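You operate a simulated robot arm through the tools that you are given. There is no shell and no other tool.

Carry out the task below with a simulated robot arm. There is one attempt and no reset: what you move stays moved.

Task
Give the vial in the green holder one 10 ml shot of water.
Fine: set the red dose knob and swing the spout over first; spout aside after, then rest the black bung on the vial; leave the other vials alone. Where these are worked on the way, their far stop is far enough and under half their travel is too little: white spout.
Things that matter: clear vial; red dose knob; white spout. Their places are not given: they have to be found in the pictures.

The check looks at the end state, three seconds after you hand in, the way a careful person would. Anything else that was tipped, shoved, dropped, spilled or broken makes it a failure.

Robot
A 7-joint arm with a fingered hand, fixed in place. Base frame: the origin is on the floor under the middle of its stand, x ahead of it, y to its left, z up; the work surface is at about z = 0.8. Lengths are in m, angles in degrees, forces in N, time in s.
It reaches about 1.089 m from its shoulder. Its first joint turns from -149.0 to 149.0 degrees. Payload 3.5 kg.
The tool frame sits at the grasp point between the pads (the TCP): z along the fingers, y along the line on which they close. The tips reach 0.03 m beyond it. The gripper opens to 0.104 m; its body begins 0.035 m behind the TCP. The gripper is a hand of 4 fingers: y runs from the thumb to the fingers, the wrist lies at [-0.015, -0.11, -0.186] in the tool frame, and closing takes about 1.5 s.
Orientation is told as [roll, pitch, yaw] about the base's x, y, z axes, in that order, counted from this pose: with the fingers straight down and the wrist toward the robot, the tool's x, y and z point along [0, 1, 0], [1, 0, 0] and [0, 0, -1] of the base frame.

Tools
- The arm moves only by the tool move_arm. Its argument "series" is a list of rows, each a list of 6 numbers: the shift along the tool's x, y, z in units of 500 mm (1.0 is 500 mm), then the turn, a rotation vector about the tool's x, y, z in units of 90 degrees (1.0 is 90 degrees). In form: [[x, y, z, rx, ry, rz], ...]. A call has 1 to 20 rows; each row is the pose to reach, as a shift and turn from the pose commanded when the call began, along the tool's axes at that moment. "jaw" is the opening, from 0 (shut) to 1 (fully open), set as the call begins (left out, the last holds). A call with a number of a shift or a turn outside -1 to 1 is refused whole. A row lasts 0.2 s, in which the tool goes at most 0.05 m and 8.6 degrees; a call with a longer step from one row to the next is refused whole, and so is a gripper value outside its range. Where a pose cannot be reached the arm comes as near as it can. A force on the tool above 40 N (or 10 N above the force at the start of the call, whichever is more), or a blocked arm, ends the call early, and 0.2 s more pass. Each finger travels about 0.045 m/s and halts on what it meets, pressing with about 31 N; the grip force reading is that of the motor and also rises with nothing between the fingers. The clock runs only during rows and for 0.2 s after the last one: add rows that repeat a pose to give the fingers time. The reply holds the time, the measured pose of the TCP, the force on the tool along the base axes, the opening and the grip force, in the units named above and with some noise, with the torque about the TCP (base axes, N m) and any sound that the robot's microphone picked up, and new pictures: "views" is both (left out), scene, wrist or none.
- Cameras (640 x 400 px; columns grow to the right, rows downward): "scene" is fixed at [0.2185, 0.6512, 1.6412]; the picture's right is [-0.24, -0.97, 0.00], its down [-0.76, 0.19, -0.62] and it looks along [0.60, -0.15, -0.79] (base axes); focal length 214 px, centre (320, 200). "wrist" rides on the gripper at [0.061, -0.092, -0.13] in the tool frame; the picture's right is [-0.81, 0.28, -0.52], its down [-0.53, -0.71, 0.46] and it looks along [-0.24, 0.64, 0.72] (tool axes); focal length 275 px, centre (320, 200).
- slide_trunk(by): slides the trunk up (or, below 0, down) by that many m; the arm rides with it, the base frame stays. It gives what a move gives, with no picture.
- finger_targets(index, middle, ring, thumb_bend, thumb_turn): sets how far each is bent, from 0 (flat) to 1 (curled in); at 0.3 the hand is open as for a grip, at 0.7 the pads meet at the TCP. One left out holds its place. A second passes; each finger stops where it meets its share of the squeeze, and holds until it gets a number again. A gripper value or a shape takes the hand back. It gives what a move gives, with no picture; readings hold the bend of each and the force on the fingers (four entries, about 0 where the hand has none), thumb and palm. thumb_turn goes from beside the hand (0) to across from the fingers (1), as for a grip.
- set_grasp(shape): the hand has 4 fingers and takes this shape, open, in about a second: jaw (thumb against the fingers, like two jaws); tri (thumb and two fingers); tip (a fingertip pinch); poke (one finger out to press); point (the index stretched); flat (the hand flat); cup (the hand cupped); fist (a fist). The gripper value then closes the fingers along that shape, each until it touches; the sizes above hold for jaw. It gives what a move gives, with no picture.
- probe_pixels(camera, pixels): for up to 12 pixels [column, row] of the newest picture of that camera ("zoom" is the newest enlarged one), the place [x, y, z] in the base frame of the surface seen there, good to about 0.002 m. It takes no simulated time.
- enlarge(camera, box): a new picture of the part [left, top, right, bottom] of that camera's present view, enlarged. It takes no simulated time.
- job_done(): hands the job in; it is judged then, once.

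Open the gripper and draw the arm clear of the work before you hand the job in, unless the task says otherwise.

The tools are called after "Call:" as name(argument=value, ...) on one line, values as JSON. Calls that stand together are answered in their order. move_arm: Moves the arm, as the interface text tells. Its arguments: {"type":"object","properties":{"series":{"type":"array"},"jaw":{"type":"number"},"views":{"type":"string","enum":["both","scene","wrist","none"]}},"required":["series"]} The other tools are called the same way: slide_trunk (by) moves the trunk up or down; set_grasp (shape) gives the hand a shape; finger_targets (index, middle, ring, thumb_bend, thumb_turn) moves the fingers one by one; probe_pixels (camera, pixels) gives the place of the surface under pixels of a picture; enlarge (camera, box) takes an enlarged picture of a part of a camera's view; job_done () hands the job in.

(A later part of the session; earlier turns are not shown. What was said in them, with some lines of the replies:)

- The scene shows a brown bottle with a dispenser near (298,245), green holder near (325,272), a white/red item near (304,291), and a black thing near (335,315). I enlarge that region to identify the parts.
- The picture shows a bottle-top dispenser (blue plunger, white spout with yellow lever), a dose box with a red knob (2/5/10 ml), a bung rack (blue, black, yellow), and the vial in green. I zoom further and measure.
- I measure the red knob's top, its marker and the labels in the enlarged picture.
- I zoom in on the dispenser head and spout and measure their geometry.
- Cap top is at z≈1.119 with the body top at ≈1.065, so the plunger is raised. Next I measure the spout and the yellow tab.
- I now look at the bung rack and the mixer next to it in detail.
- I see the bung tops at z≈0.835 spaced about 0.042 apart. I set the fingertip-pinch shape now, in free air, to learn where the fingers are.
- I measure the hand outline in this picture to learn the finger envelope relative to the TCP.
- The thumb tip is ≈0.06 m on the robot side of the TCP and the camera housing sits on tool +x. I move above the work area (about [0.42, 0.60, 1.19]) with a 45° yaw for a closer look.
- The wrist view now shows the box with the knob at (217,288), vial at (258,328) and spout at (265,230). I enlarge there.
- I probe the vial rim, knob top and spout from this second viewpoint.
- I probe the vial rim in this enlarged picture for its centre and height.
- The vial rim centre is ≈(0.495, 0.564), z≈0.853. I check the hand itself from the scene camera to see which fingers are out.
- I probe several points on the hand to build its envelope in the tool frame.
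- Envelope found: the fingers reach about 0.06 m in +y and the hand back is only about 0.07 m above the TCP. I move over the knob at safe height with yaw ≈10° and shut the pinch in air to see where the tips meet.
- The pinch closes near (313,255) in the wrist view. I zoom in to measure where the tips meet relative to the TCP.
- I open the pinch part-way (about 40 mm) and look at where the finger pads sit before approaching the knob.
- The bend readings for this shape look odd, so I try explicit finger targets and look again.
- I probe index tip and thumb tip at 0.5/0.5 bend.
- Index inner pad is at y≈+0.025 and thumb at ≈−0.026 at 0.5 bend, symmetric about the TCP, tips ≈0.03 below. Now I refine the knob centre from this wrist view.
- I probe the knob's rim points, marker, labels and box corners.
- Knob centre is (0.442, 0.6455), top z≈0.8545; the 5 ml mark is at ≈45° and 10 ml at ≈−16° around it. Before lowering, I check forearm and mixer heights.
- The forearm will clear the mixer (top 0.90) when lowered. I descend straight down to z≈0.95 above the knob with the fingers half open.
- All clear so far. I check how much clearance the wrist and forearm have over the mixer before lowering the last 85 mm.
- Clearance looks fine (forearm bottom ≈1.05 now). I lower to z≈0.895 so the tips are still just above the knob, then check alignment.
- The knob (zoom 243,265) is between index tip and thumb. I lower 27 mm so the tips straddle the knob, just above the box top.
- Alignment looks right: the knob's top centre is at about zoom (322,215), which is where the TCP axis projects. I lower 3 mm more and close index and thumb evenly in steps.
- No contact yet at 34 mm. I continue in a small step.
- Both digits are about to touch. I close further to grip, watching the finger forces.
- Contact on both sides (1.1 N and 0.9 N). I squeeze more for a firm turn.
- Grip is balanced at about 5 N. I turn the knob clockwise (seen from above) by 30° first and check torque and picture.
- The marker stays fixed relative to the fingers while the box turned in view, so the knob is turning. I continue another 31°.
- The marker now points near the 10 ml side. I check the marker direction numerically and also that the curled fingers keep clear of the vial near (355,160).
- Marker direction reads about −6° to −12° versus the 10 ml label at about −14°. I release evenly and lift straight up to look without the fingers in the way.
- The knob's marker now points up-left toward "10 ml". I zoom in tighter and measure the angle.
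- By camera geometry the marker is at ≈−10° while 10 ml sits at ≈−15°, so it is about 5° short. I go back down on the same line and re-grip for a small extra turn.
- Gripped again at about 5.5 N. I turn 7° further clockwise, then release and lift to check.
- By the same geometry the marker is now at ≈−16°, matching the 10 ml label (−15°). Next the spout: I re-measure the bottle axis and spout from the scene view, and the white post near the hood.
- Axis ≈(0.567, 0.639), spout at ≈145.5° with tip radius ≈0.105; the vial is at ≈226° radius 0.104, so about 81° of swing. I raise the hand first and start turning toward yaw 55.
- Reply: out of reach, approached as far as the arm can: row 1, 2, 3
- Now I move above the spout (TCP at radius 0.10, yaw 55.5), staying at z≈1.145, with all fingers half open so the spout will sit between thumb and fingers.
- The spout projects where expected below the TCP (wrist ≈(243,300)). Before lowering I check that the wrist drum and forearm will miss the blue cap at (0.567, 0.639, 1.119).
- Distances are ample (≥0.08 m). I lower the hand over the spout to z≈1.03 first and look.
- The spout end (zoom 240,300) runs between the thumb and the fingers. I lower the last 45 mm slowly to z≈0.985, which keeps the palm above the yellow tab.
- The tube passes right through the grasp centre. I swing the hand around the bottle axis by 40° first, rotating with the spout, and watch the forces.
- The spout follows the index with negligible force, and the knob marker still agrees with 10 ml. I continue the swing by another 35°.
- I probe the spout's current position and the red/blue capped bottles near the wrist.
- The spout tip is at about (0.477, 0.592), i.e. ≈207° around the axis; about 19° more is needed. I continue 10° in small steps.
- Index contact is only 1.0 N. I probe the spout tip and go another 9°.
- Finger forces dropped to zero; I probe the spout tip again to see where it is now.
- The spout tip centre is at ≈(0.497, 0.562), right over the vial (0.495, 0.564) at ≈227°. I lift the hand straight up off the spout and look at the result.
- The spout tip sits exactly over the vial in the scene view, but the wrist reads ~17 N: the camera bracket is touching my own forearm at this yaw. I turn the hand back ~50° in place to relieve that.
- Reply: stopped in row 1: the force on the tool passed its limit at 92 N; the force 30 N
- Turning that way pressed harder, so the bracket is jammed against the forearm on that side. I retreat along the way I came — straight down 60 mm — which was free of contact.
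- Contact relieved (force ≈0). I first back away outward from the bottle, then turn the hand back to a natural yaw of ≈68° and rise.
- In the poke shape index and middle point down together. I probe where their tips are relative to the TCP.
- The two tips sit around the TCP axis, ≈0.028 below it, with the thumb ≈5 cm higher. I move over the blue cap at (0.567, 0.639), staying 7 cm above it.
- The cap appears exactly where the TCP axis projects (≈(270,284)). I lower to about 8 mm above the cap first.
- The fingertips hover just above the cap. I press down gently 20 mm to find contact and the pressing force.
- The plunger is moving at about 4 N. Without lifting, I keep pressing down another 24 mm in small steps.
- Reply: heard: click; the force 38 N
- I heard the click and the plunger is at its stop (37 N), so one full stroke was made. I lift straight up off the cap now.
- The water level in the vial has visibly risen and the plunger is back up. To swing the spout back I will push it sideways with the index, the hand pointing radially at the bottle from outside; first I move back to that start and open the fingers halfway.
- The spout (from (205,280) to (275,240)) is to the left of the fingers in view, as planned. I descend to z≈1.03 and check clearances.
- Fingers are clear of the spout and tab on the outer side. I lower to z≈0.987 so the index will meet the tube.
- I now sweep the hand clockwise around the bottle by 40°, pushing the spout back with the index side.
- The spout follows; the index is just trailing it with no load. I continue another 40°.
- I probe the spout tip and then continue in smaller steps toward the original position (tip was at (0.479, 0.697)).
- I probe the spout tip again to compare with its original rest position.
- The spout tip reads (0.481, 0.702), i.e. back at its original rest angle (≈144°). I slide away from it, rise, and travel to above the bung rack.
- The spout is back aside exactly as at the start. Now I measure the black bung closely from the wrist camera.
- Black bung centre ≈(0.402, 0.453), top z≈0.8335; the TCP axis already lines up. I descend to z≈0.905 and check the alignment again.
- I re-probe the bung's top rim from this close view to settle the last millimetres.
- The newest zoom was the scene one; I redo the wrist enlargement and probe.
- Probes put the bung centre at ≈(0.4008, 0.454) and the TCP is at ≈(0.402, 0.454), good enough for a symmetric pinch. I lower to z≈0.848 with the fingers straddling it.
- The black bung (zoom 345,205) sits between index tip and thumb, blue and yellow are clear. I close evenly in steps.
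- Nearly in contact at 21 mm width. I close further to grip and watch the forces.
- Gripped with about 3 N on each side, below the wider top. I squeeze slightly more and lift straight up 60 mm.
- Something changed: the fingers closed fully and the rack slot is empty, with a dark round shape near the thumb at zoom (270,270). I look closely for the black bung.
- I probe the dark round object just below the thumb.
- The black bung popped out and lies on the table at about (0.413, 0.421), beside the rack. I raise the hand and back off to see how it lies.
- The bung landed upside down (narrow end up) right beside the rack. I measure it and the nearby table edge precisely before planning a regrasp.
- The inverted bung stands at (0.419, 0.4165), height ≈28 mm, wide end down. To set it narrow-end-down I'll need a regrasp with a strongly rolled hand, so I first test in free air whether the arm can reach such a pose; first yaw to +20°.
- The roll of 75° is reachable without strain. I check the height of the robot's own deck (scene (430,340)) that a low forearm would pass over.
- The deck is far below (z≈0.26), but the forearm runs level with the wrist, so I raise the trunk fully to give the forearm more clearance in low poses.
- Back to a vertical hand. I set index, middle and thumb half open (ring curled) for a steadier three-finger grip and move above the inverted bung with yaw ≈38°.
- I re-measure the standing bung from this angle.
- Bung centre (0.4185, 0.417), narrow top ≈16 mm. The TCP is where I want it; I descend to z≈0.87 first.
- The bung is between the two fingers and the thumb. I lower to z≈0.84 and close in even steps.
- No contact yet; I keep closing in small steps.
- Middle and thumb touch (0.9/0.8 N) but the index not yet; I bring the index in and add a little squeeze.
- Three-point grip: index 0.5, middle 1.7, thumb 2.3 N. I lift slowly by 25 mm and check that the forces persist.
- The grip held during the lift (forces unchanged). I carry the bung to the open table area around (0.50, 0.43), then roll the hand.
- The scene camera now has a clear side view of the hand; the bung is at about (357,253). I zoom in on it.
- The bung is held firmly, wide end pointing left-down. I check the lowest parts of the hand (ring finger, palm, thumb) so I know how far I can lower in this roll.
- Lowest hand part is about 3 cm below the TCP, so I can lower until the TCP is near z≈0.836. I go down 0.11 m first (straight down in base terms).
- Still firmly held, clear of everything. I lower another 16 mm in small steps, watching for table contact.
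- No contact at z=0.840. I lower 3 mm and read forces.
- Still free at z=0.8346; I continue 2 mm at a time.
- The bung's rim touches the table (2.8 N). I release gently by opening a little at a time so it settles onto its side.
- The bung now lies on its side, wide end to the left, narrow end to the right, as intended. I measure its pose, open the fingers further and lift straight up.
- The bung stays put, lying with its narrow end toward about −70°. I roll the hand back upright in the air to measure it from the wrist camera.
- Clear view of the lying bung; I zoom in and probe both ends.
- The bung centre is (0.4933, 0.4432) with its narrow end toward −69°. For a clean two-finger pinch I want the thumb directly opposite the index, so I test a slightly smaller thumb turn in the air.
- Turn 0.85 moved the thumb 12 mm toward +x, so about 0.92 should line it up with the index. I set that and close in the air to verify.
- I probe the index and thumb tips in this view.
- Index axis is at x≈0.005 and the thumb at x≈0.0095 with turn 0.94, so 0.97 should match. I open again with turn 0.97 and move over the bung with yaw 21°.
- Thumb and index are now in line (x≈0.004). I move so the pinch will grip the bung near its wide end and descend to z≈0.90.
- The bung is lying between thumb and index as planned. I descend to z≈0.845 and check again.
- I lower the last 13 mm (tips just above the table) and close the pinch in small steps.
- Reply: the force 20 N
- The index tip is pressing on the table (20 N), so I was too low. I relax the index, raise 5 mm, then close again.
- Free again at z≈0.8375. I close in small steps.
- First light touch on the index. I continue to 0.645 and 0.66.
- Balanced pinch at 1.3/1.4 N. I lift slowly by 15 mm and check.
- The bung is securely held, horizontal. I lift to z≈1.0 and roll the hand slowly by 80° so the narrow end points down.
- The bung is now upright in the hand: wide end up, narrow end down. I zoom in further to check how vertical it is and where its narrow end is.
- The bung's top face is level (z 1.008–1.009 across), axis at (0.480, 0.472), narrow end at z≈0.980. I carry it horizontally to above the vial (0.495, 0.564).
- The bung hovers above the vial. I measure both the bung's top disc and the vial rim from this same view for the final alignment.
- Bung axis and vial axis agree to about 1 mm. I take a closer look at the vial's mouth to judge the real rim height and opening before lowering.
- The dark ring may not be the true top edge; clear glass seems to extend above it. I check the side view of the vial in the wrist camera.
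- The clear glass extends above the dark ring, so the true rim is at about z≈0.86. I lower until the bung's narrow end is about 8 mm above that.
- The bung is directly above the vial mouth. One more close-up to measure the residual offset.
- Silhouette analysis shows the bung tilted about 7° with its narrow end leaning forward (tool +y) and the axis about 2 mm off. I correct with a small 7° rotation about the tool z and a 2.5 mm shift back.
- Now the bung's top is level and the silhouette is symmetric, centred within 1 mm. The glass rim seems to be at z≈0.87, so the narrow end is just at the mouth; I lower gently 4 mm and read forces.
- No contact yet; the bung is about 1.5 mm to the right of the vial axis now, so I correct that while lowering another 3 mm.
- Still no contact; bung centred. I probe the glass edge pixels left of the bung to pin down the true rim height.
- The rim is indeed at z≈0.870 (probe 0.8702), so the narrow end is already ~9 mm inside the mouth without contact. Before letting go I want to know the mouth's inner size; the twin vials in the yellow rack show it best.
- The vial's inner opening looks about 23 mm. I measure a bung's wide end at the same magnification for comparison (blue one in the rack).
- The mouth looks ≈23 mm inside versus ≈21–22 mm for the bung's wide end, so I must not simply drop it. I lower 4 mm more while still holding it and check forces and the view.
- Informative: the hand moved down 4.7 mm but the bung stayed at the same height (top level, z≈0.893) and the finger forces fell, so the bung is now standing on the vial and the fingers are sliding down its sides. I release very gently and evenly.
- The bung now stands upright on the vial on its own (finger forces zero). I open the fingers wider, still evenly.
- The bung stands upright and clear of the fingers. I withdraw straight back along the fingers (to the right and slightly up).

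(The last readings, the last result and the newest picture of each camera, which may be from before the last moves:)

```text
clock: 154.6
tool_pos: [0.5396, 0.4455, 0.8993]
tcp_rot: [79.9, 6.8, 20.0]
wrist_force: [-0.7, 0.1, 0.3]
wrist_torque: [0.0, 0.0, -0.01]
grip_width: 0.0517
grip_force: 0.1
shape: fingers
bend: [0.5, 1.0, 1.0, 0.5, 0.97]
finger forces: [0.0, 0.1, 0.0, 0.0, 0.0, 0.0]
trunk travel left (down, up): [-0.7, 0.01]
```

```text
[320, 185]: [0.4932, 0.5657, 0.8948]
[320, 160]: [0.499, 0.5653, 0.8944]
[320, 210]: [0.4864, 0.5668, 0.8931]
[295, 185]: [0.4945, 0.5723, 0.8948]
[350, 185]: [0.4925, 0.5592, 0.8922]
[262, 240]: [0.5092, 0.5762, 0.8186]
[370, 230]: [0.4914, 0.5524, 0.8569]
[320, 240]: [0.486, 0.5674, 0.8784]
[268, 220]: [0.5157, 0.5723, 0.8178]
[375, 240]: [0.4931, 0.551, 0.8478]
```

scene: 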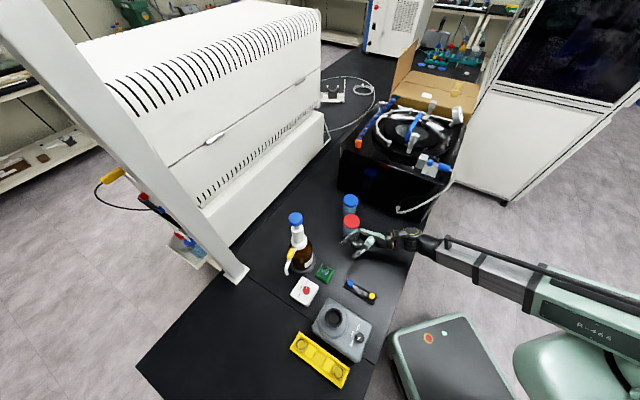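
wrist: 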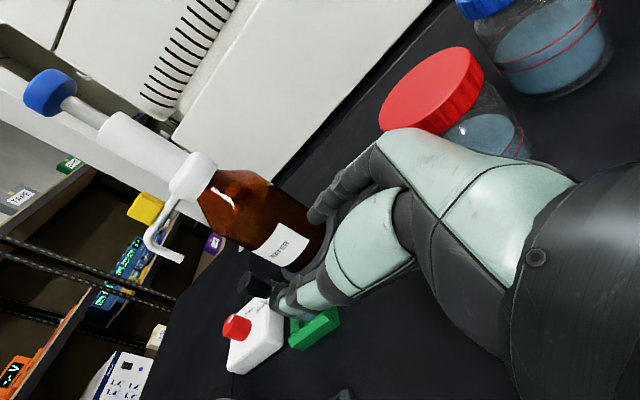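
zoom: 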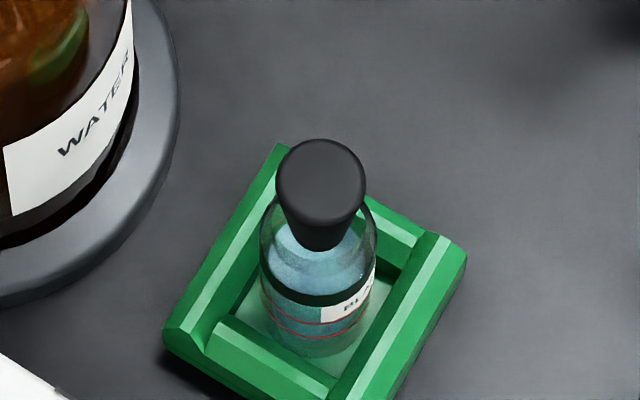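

The bung rests upright on the vial (top face level at z≈0.894). The hand's back is close to the red-capped bottle, so I rise straight up first.

Call:
move_arm(series=[[0.04, -0.0049, -0.0071, 0, 0, 0], [0.1, -0.0123, -0.0178, 0, 0, 0], [0.16, -0.0196, -0.0284, 0, 0, 0], [0.22, -0.027, -0.0391, 0, 0, 0], [0.2933, -0.036, -0.0521, 0, 0, 0], [0.36, -0.0442, -0.0639, 0, 0, 0], [0.36, -0.0442, -0.0639, 0, 0, 0]], views="both")

Call:
enlarge(camera="scene", box=[265, 190, 385, 310])

```text
clock: 156.2
tool_pos: [0.5384, 0.4457, 1.0832]
tcp_rot: [79.9, 6.8, 19.9]
wrist_force: [-0.3, 0.3, 0.8]
wrist_torque: [0.02, -0.02, 0.04]
grip_width: 0.0516
grip_force: 0.1
shape: fingers
bend: [0.5, 1.0, 1.0, 0.5, 0.97]
finger forces: [0.0, 0.1, 0.0, 0.0, 0.1, 0.1]
trunk travel left (down, up): [-0.7, 0.01]
```

scene: 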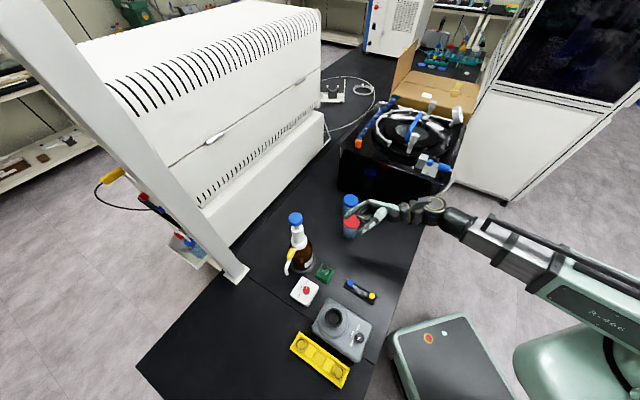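
wrist: 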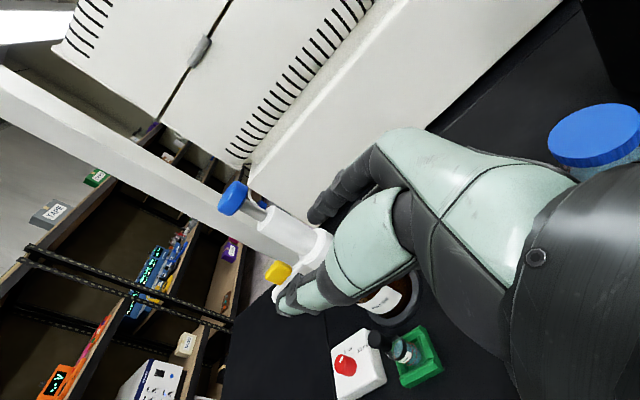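

```text
3.33 times, centred on (325, 250) of scene
```

zoom: 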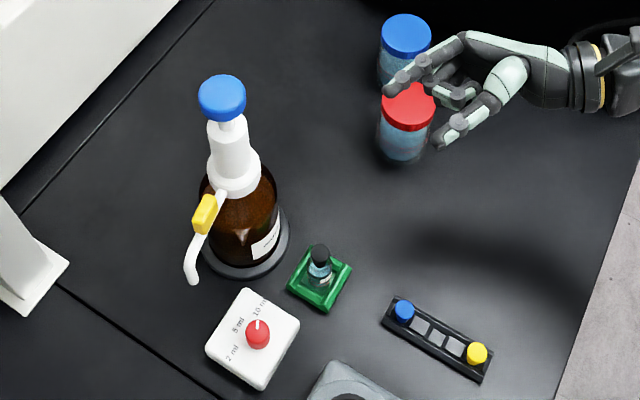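

All objects look in place. I check the knob marker, spout and bung once more at high magnification.

Call:
enlarge(camera="scene", box=[288, 272, 322, 310])

Call:
enlarge(camera="scene", box=[272, 205, 345, 285])

Call:
enlarge(camera="wrist", box=[320, 300, 460, 400])

```text
10.53 times, centred on (305, 291) of scene
```

zoom: 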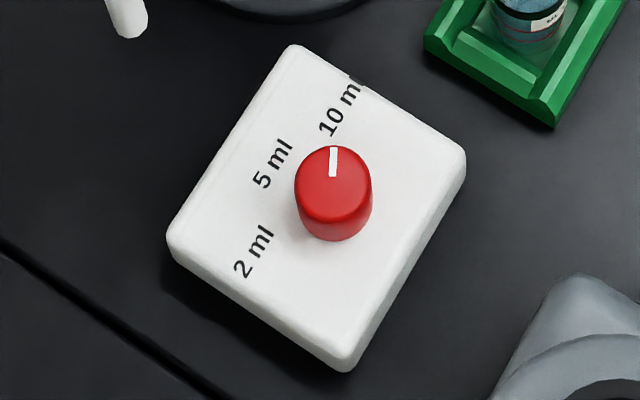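

```text
5.00 times, centred on (308, 245) of scene
```

zoom: 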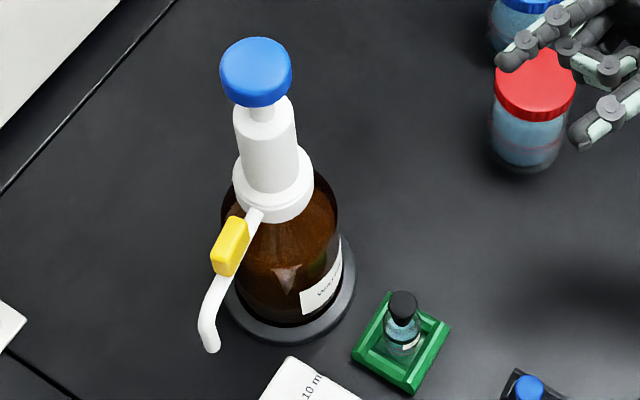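

```text
4.00 times, centred on (390, 350) of wrist
```

zoom: 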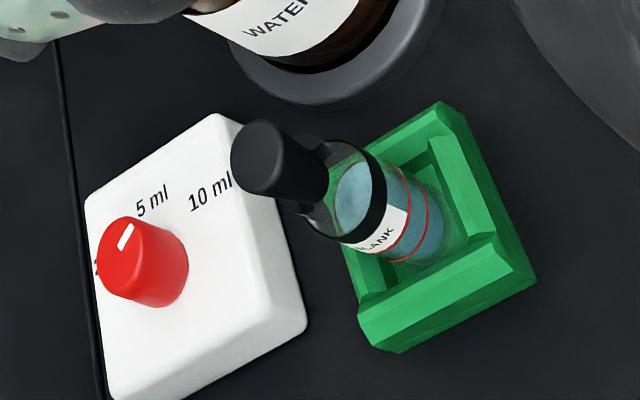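

Everything checks out: marker on 10 ml, spout back aside, bung upright on the vial. I now rise further, undo the small twist, roll the hand upright and draw it back clear of the work.

Call:
move_arm(series=[[0.05, -0.0061, -0.0089, 0, 0, -0.03], [0.11, -0.0135, -0.0195, 0, 0, -0.06], [0.17, -0.0209, -0.0302, 0, 0, -0.078], [0.23, -0.0282, -0.0408, 0, 0, -0.078], [0.23, -0.0282, -0.0408, 0, 0, -0.078]], views="none")

Call:
move_arm(series=[[0, 0, 0, 0, -0.08, 0], [0, 0, 0, 0, -0.16, 0], [0, 0, 0, 0, -0.24, 0], [0, 0, 0, 0, -0.32, 0], [0, 0, 0, 0, -0.4, 0], [0, 0, 0, 0, -0.48, 0], [0, 0, 0, 0, -0.56, 0], [0, 0, 0, 0, -0.64, 0], [0, 0, 0, 0, -0.72, 0], [0, 0, 0, 0, -0.8, 0], [0, 0, 0, 0, -0.885, 0], [0, 0, 0, 0, -0.885, 0]], views="both")

Call:
set_grasp(shape="jaw")

```text
clock: 157.4
tool_pos: [0.5377, 0.4459, 1.2026]
tcp_rot: [80.0, -0.1, 21.1]
wrist_force: [-0.4, 0.6, 0.0]
wrist_torque: [0.01, 0.01, 0.0]
grip_width: 0.0516
grip_force: 0.0
shape: fingers
bend: [0.5, 1.0, 1.0, 0.5, 0.97]
finger forces: [0.0, 0.1, 0.0, 0.0, 0.1, 0.0]
trunk travel left (down, up): [-0.7, 0.01]
```

```text
clock: 160.0
tool_pos: [0.5378, 0.4461, 1.2001]
tcp_rot: [0.3, -0.1, 21.0]
wrist_force: [0.2, 0.5, 0.9]
wrist_torque: [-0.03, -0.01, 0.0]
grip_width: 0.0521
grip_force: 0.1
shape: fingers
bend: [0.5, 1.0, 1.0, 0.5, 0.97]
finger forces: [0.0, 0.0, 0.1, 0.1, 0.1, 0.0]
trunk travel left (down, up): [-0.7, 0.01]
```

scene: 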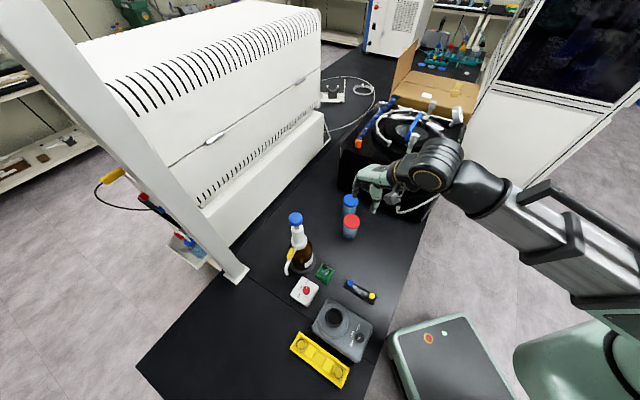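
wrist: 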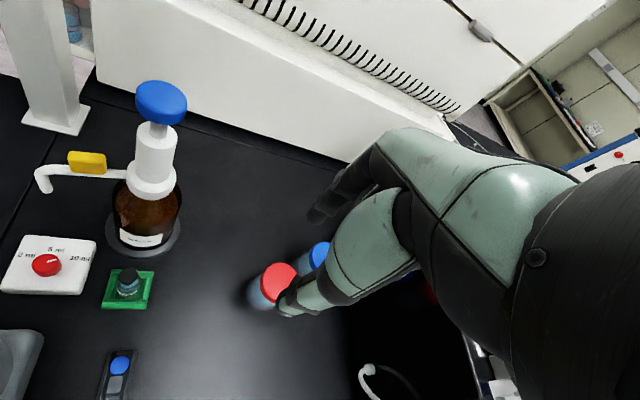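

```text
clock: 160.9
tool_pos: [0.5383, 0.4455, 1.1997]
tcp_rot: [0.4, -0.1, 21.1]
wrist_force: [-0.2, 0.0, -0.2]
wrist_torque: [0.03, 0.02, 0.02]
grip_width: 0.1036
grip_force: 0.0
shape: jaw
bend: [0.3, 0.3, 0.3, 0.3, 0.97]
finger forces: [0.1, 0.0, 0.1, 0.1, 0.0, 0.0]
trunk travel left (down, up): [-0.7, 0.01]
```

The hand is open and upright. I pull it up and back toward the robot, then take a last look.

Call:
move_arm(series=[[-0.02, -0.03, -0.05, 0, 0, 0], [-0.05, -0.07, -0.1, 0, 0, 0], [-0.08, -0.12, -0.15, 0, 0, 0], [-0.11, -0.17, -0.2, 0, 0, 0], [-0.14, -0.22, -0.24, 0, 0, 0], [-0.15, -0.25, -0.26, 0, 0, 0], [-0.15, -0.25, -0.26, 0, 0, 0]], views="both")

Call:
enlarge(camera="scene", box=[265, 190, 395, 310])

Call:
enlarge(camera="scene", box=[312, 254, 338, 280])

Call:
enlarge(camera="scene", box=[280, 290, 400, 395])

```text
clock: 162.5
tool_pos: [0.4481, 0.3292, 1.3272]
tcp_rot: [0.3, 0.0, 21.0]
wrist_force: [-0.8, -0.5, 0.4]
wrist_torque: [0.03, -0.01, -0.01]
grip_width: 0.1035
grip_force: 0.1
shape: jaw
bend: [0.3, 0.3, 0.3, 0.3, 0.97]
finger forces: [0.0, 0.0, 0.1, 0.0, 0.0, 0.0]
trunk travel left (down, up): [-0.7, 0.01]
```

scene: 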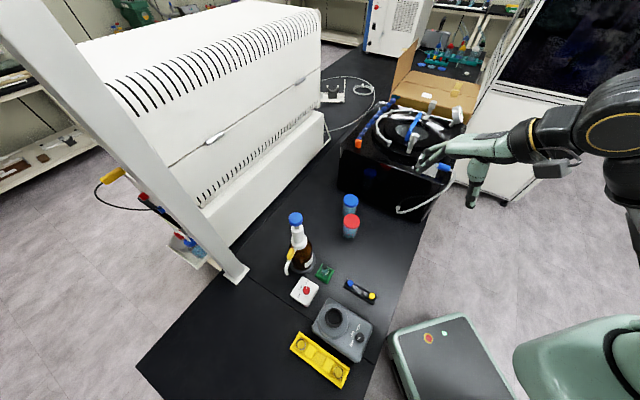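
wrist: 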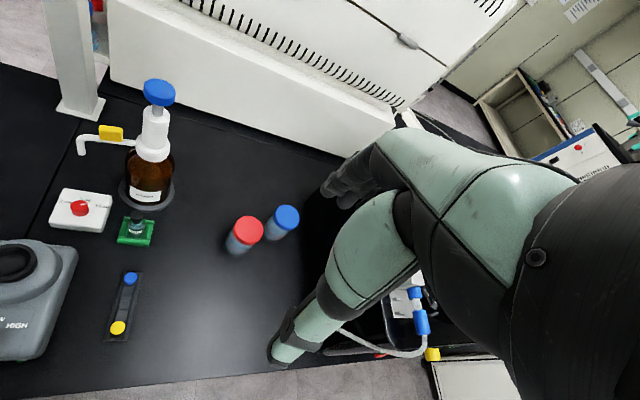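

```text
3.33 times, centred on (330, 250) of scene
```

zoom: 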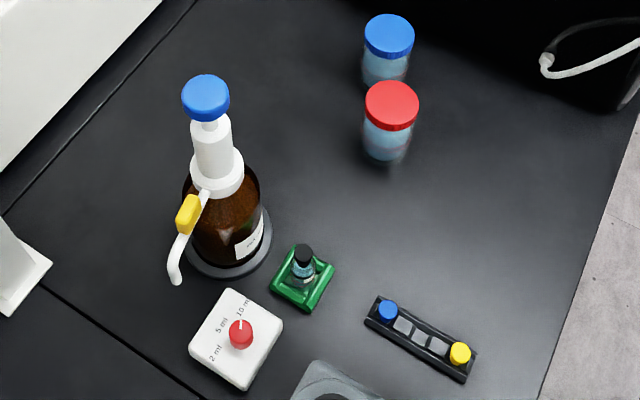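

```text
15.38 times, centred on (325, 267) of scene
```

zoom: 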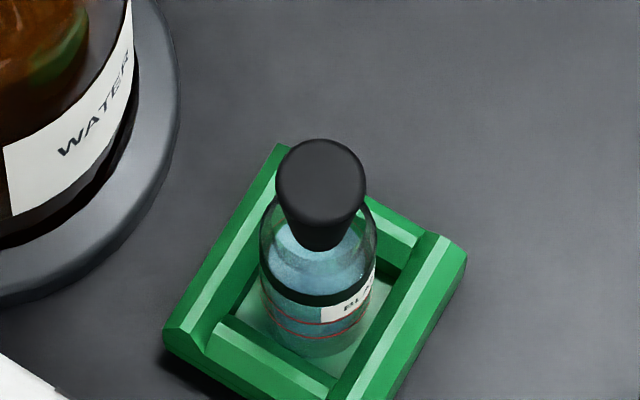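

```text
3.81 times, centred on (340, 342) of scene
```

zoom: 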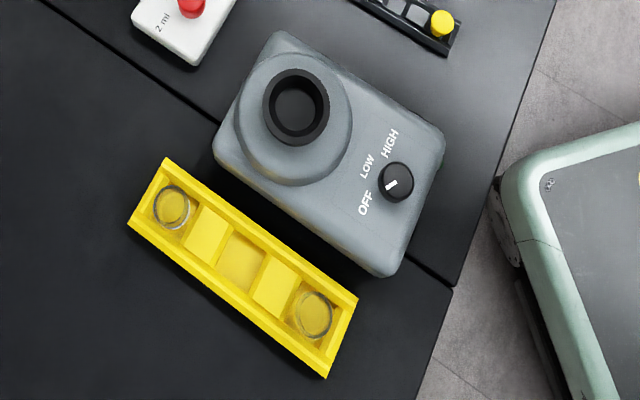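

The bung stands still on the vial. The spout is aside, the knob is on 10 ml, the other vials and bungs are where they were, and the arm is clear with the hand open. I hand the job in.

Call:
job_done()

```text
The job is handed in.
```

I gave the vial in the green holder one 10 ml shot, and the black bung now rests on it. The job is handed in; I have not seen a verdict.

- **Dose knob:** it was at 5 ml and now lines up with the 10 ml mark.
- **Spout:** I swung it over the vial before the shot, then back to where it started. I lined it up over the vial by eye and did not press it against its far stop.
- **Shot:** I pressed the plunger once, all the way down, and heard a click. The water level in the vial rose.
- **Bung:** it is upright with the narrow end down. It stands on the vial mouth rather than being wedged in.
- **Other items:** the other vials, the other two bungs, the holder, the dose box and the mixer look to be where they were at the start.

**Slip along the way:** the black bung popped out of my first grip and landed upside down on the table. I picked it up, turned it over and placed it the right way round. Nothing else was knocked.

The hand is open and the arm is drawn back clear of the work.
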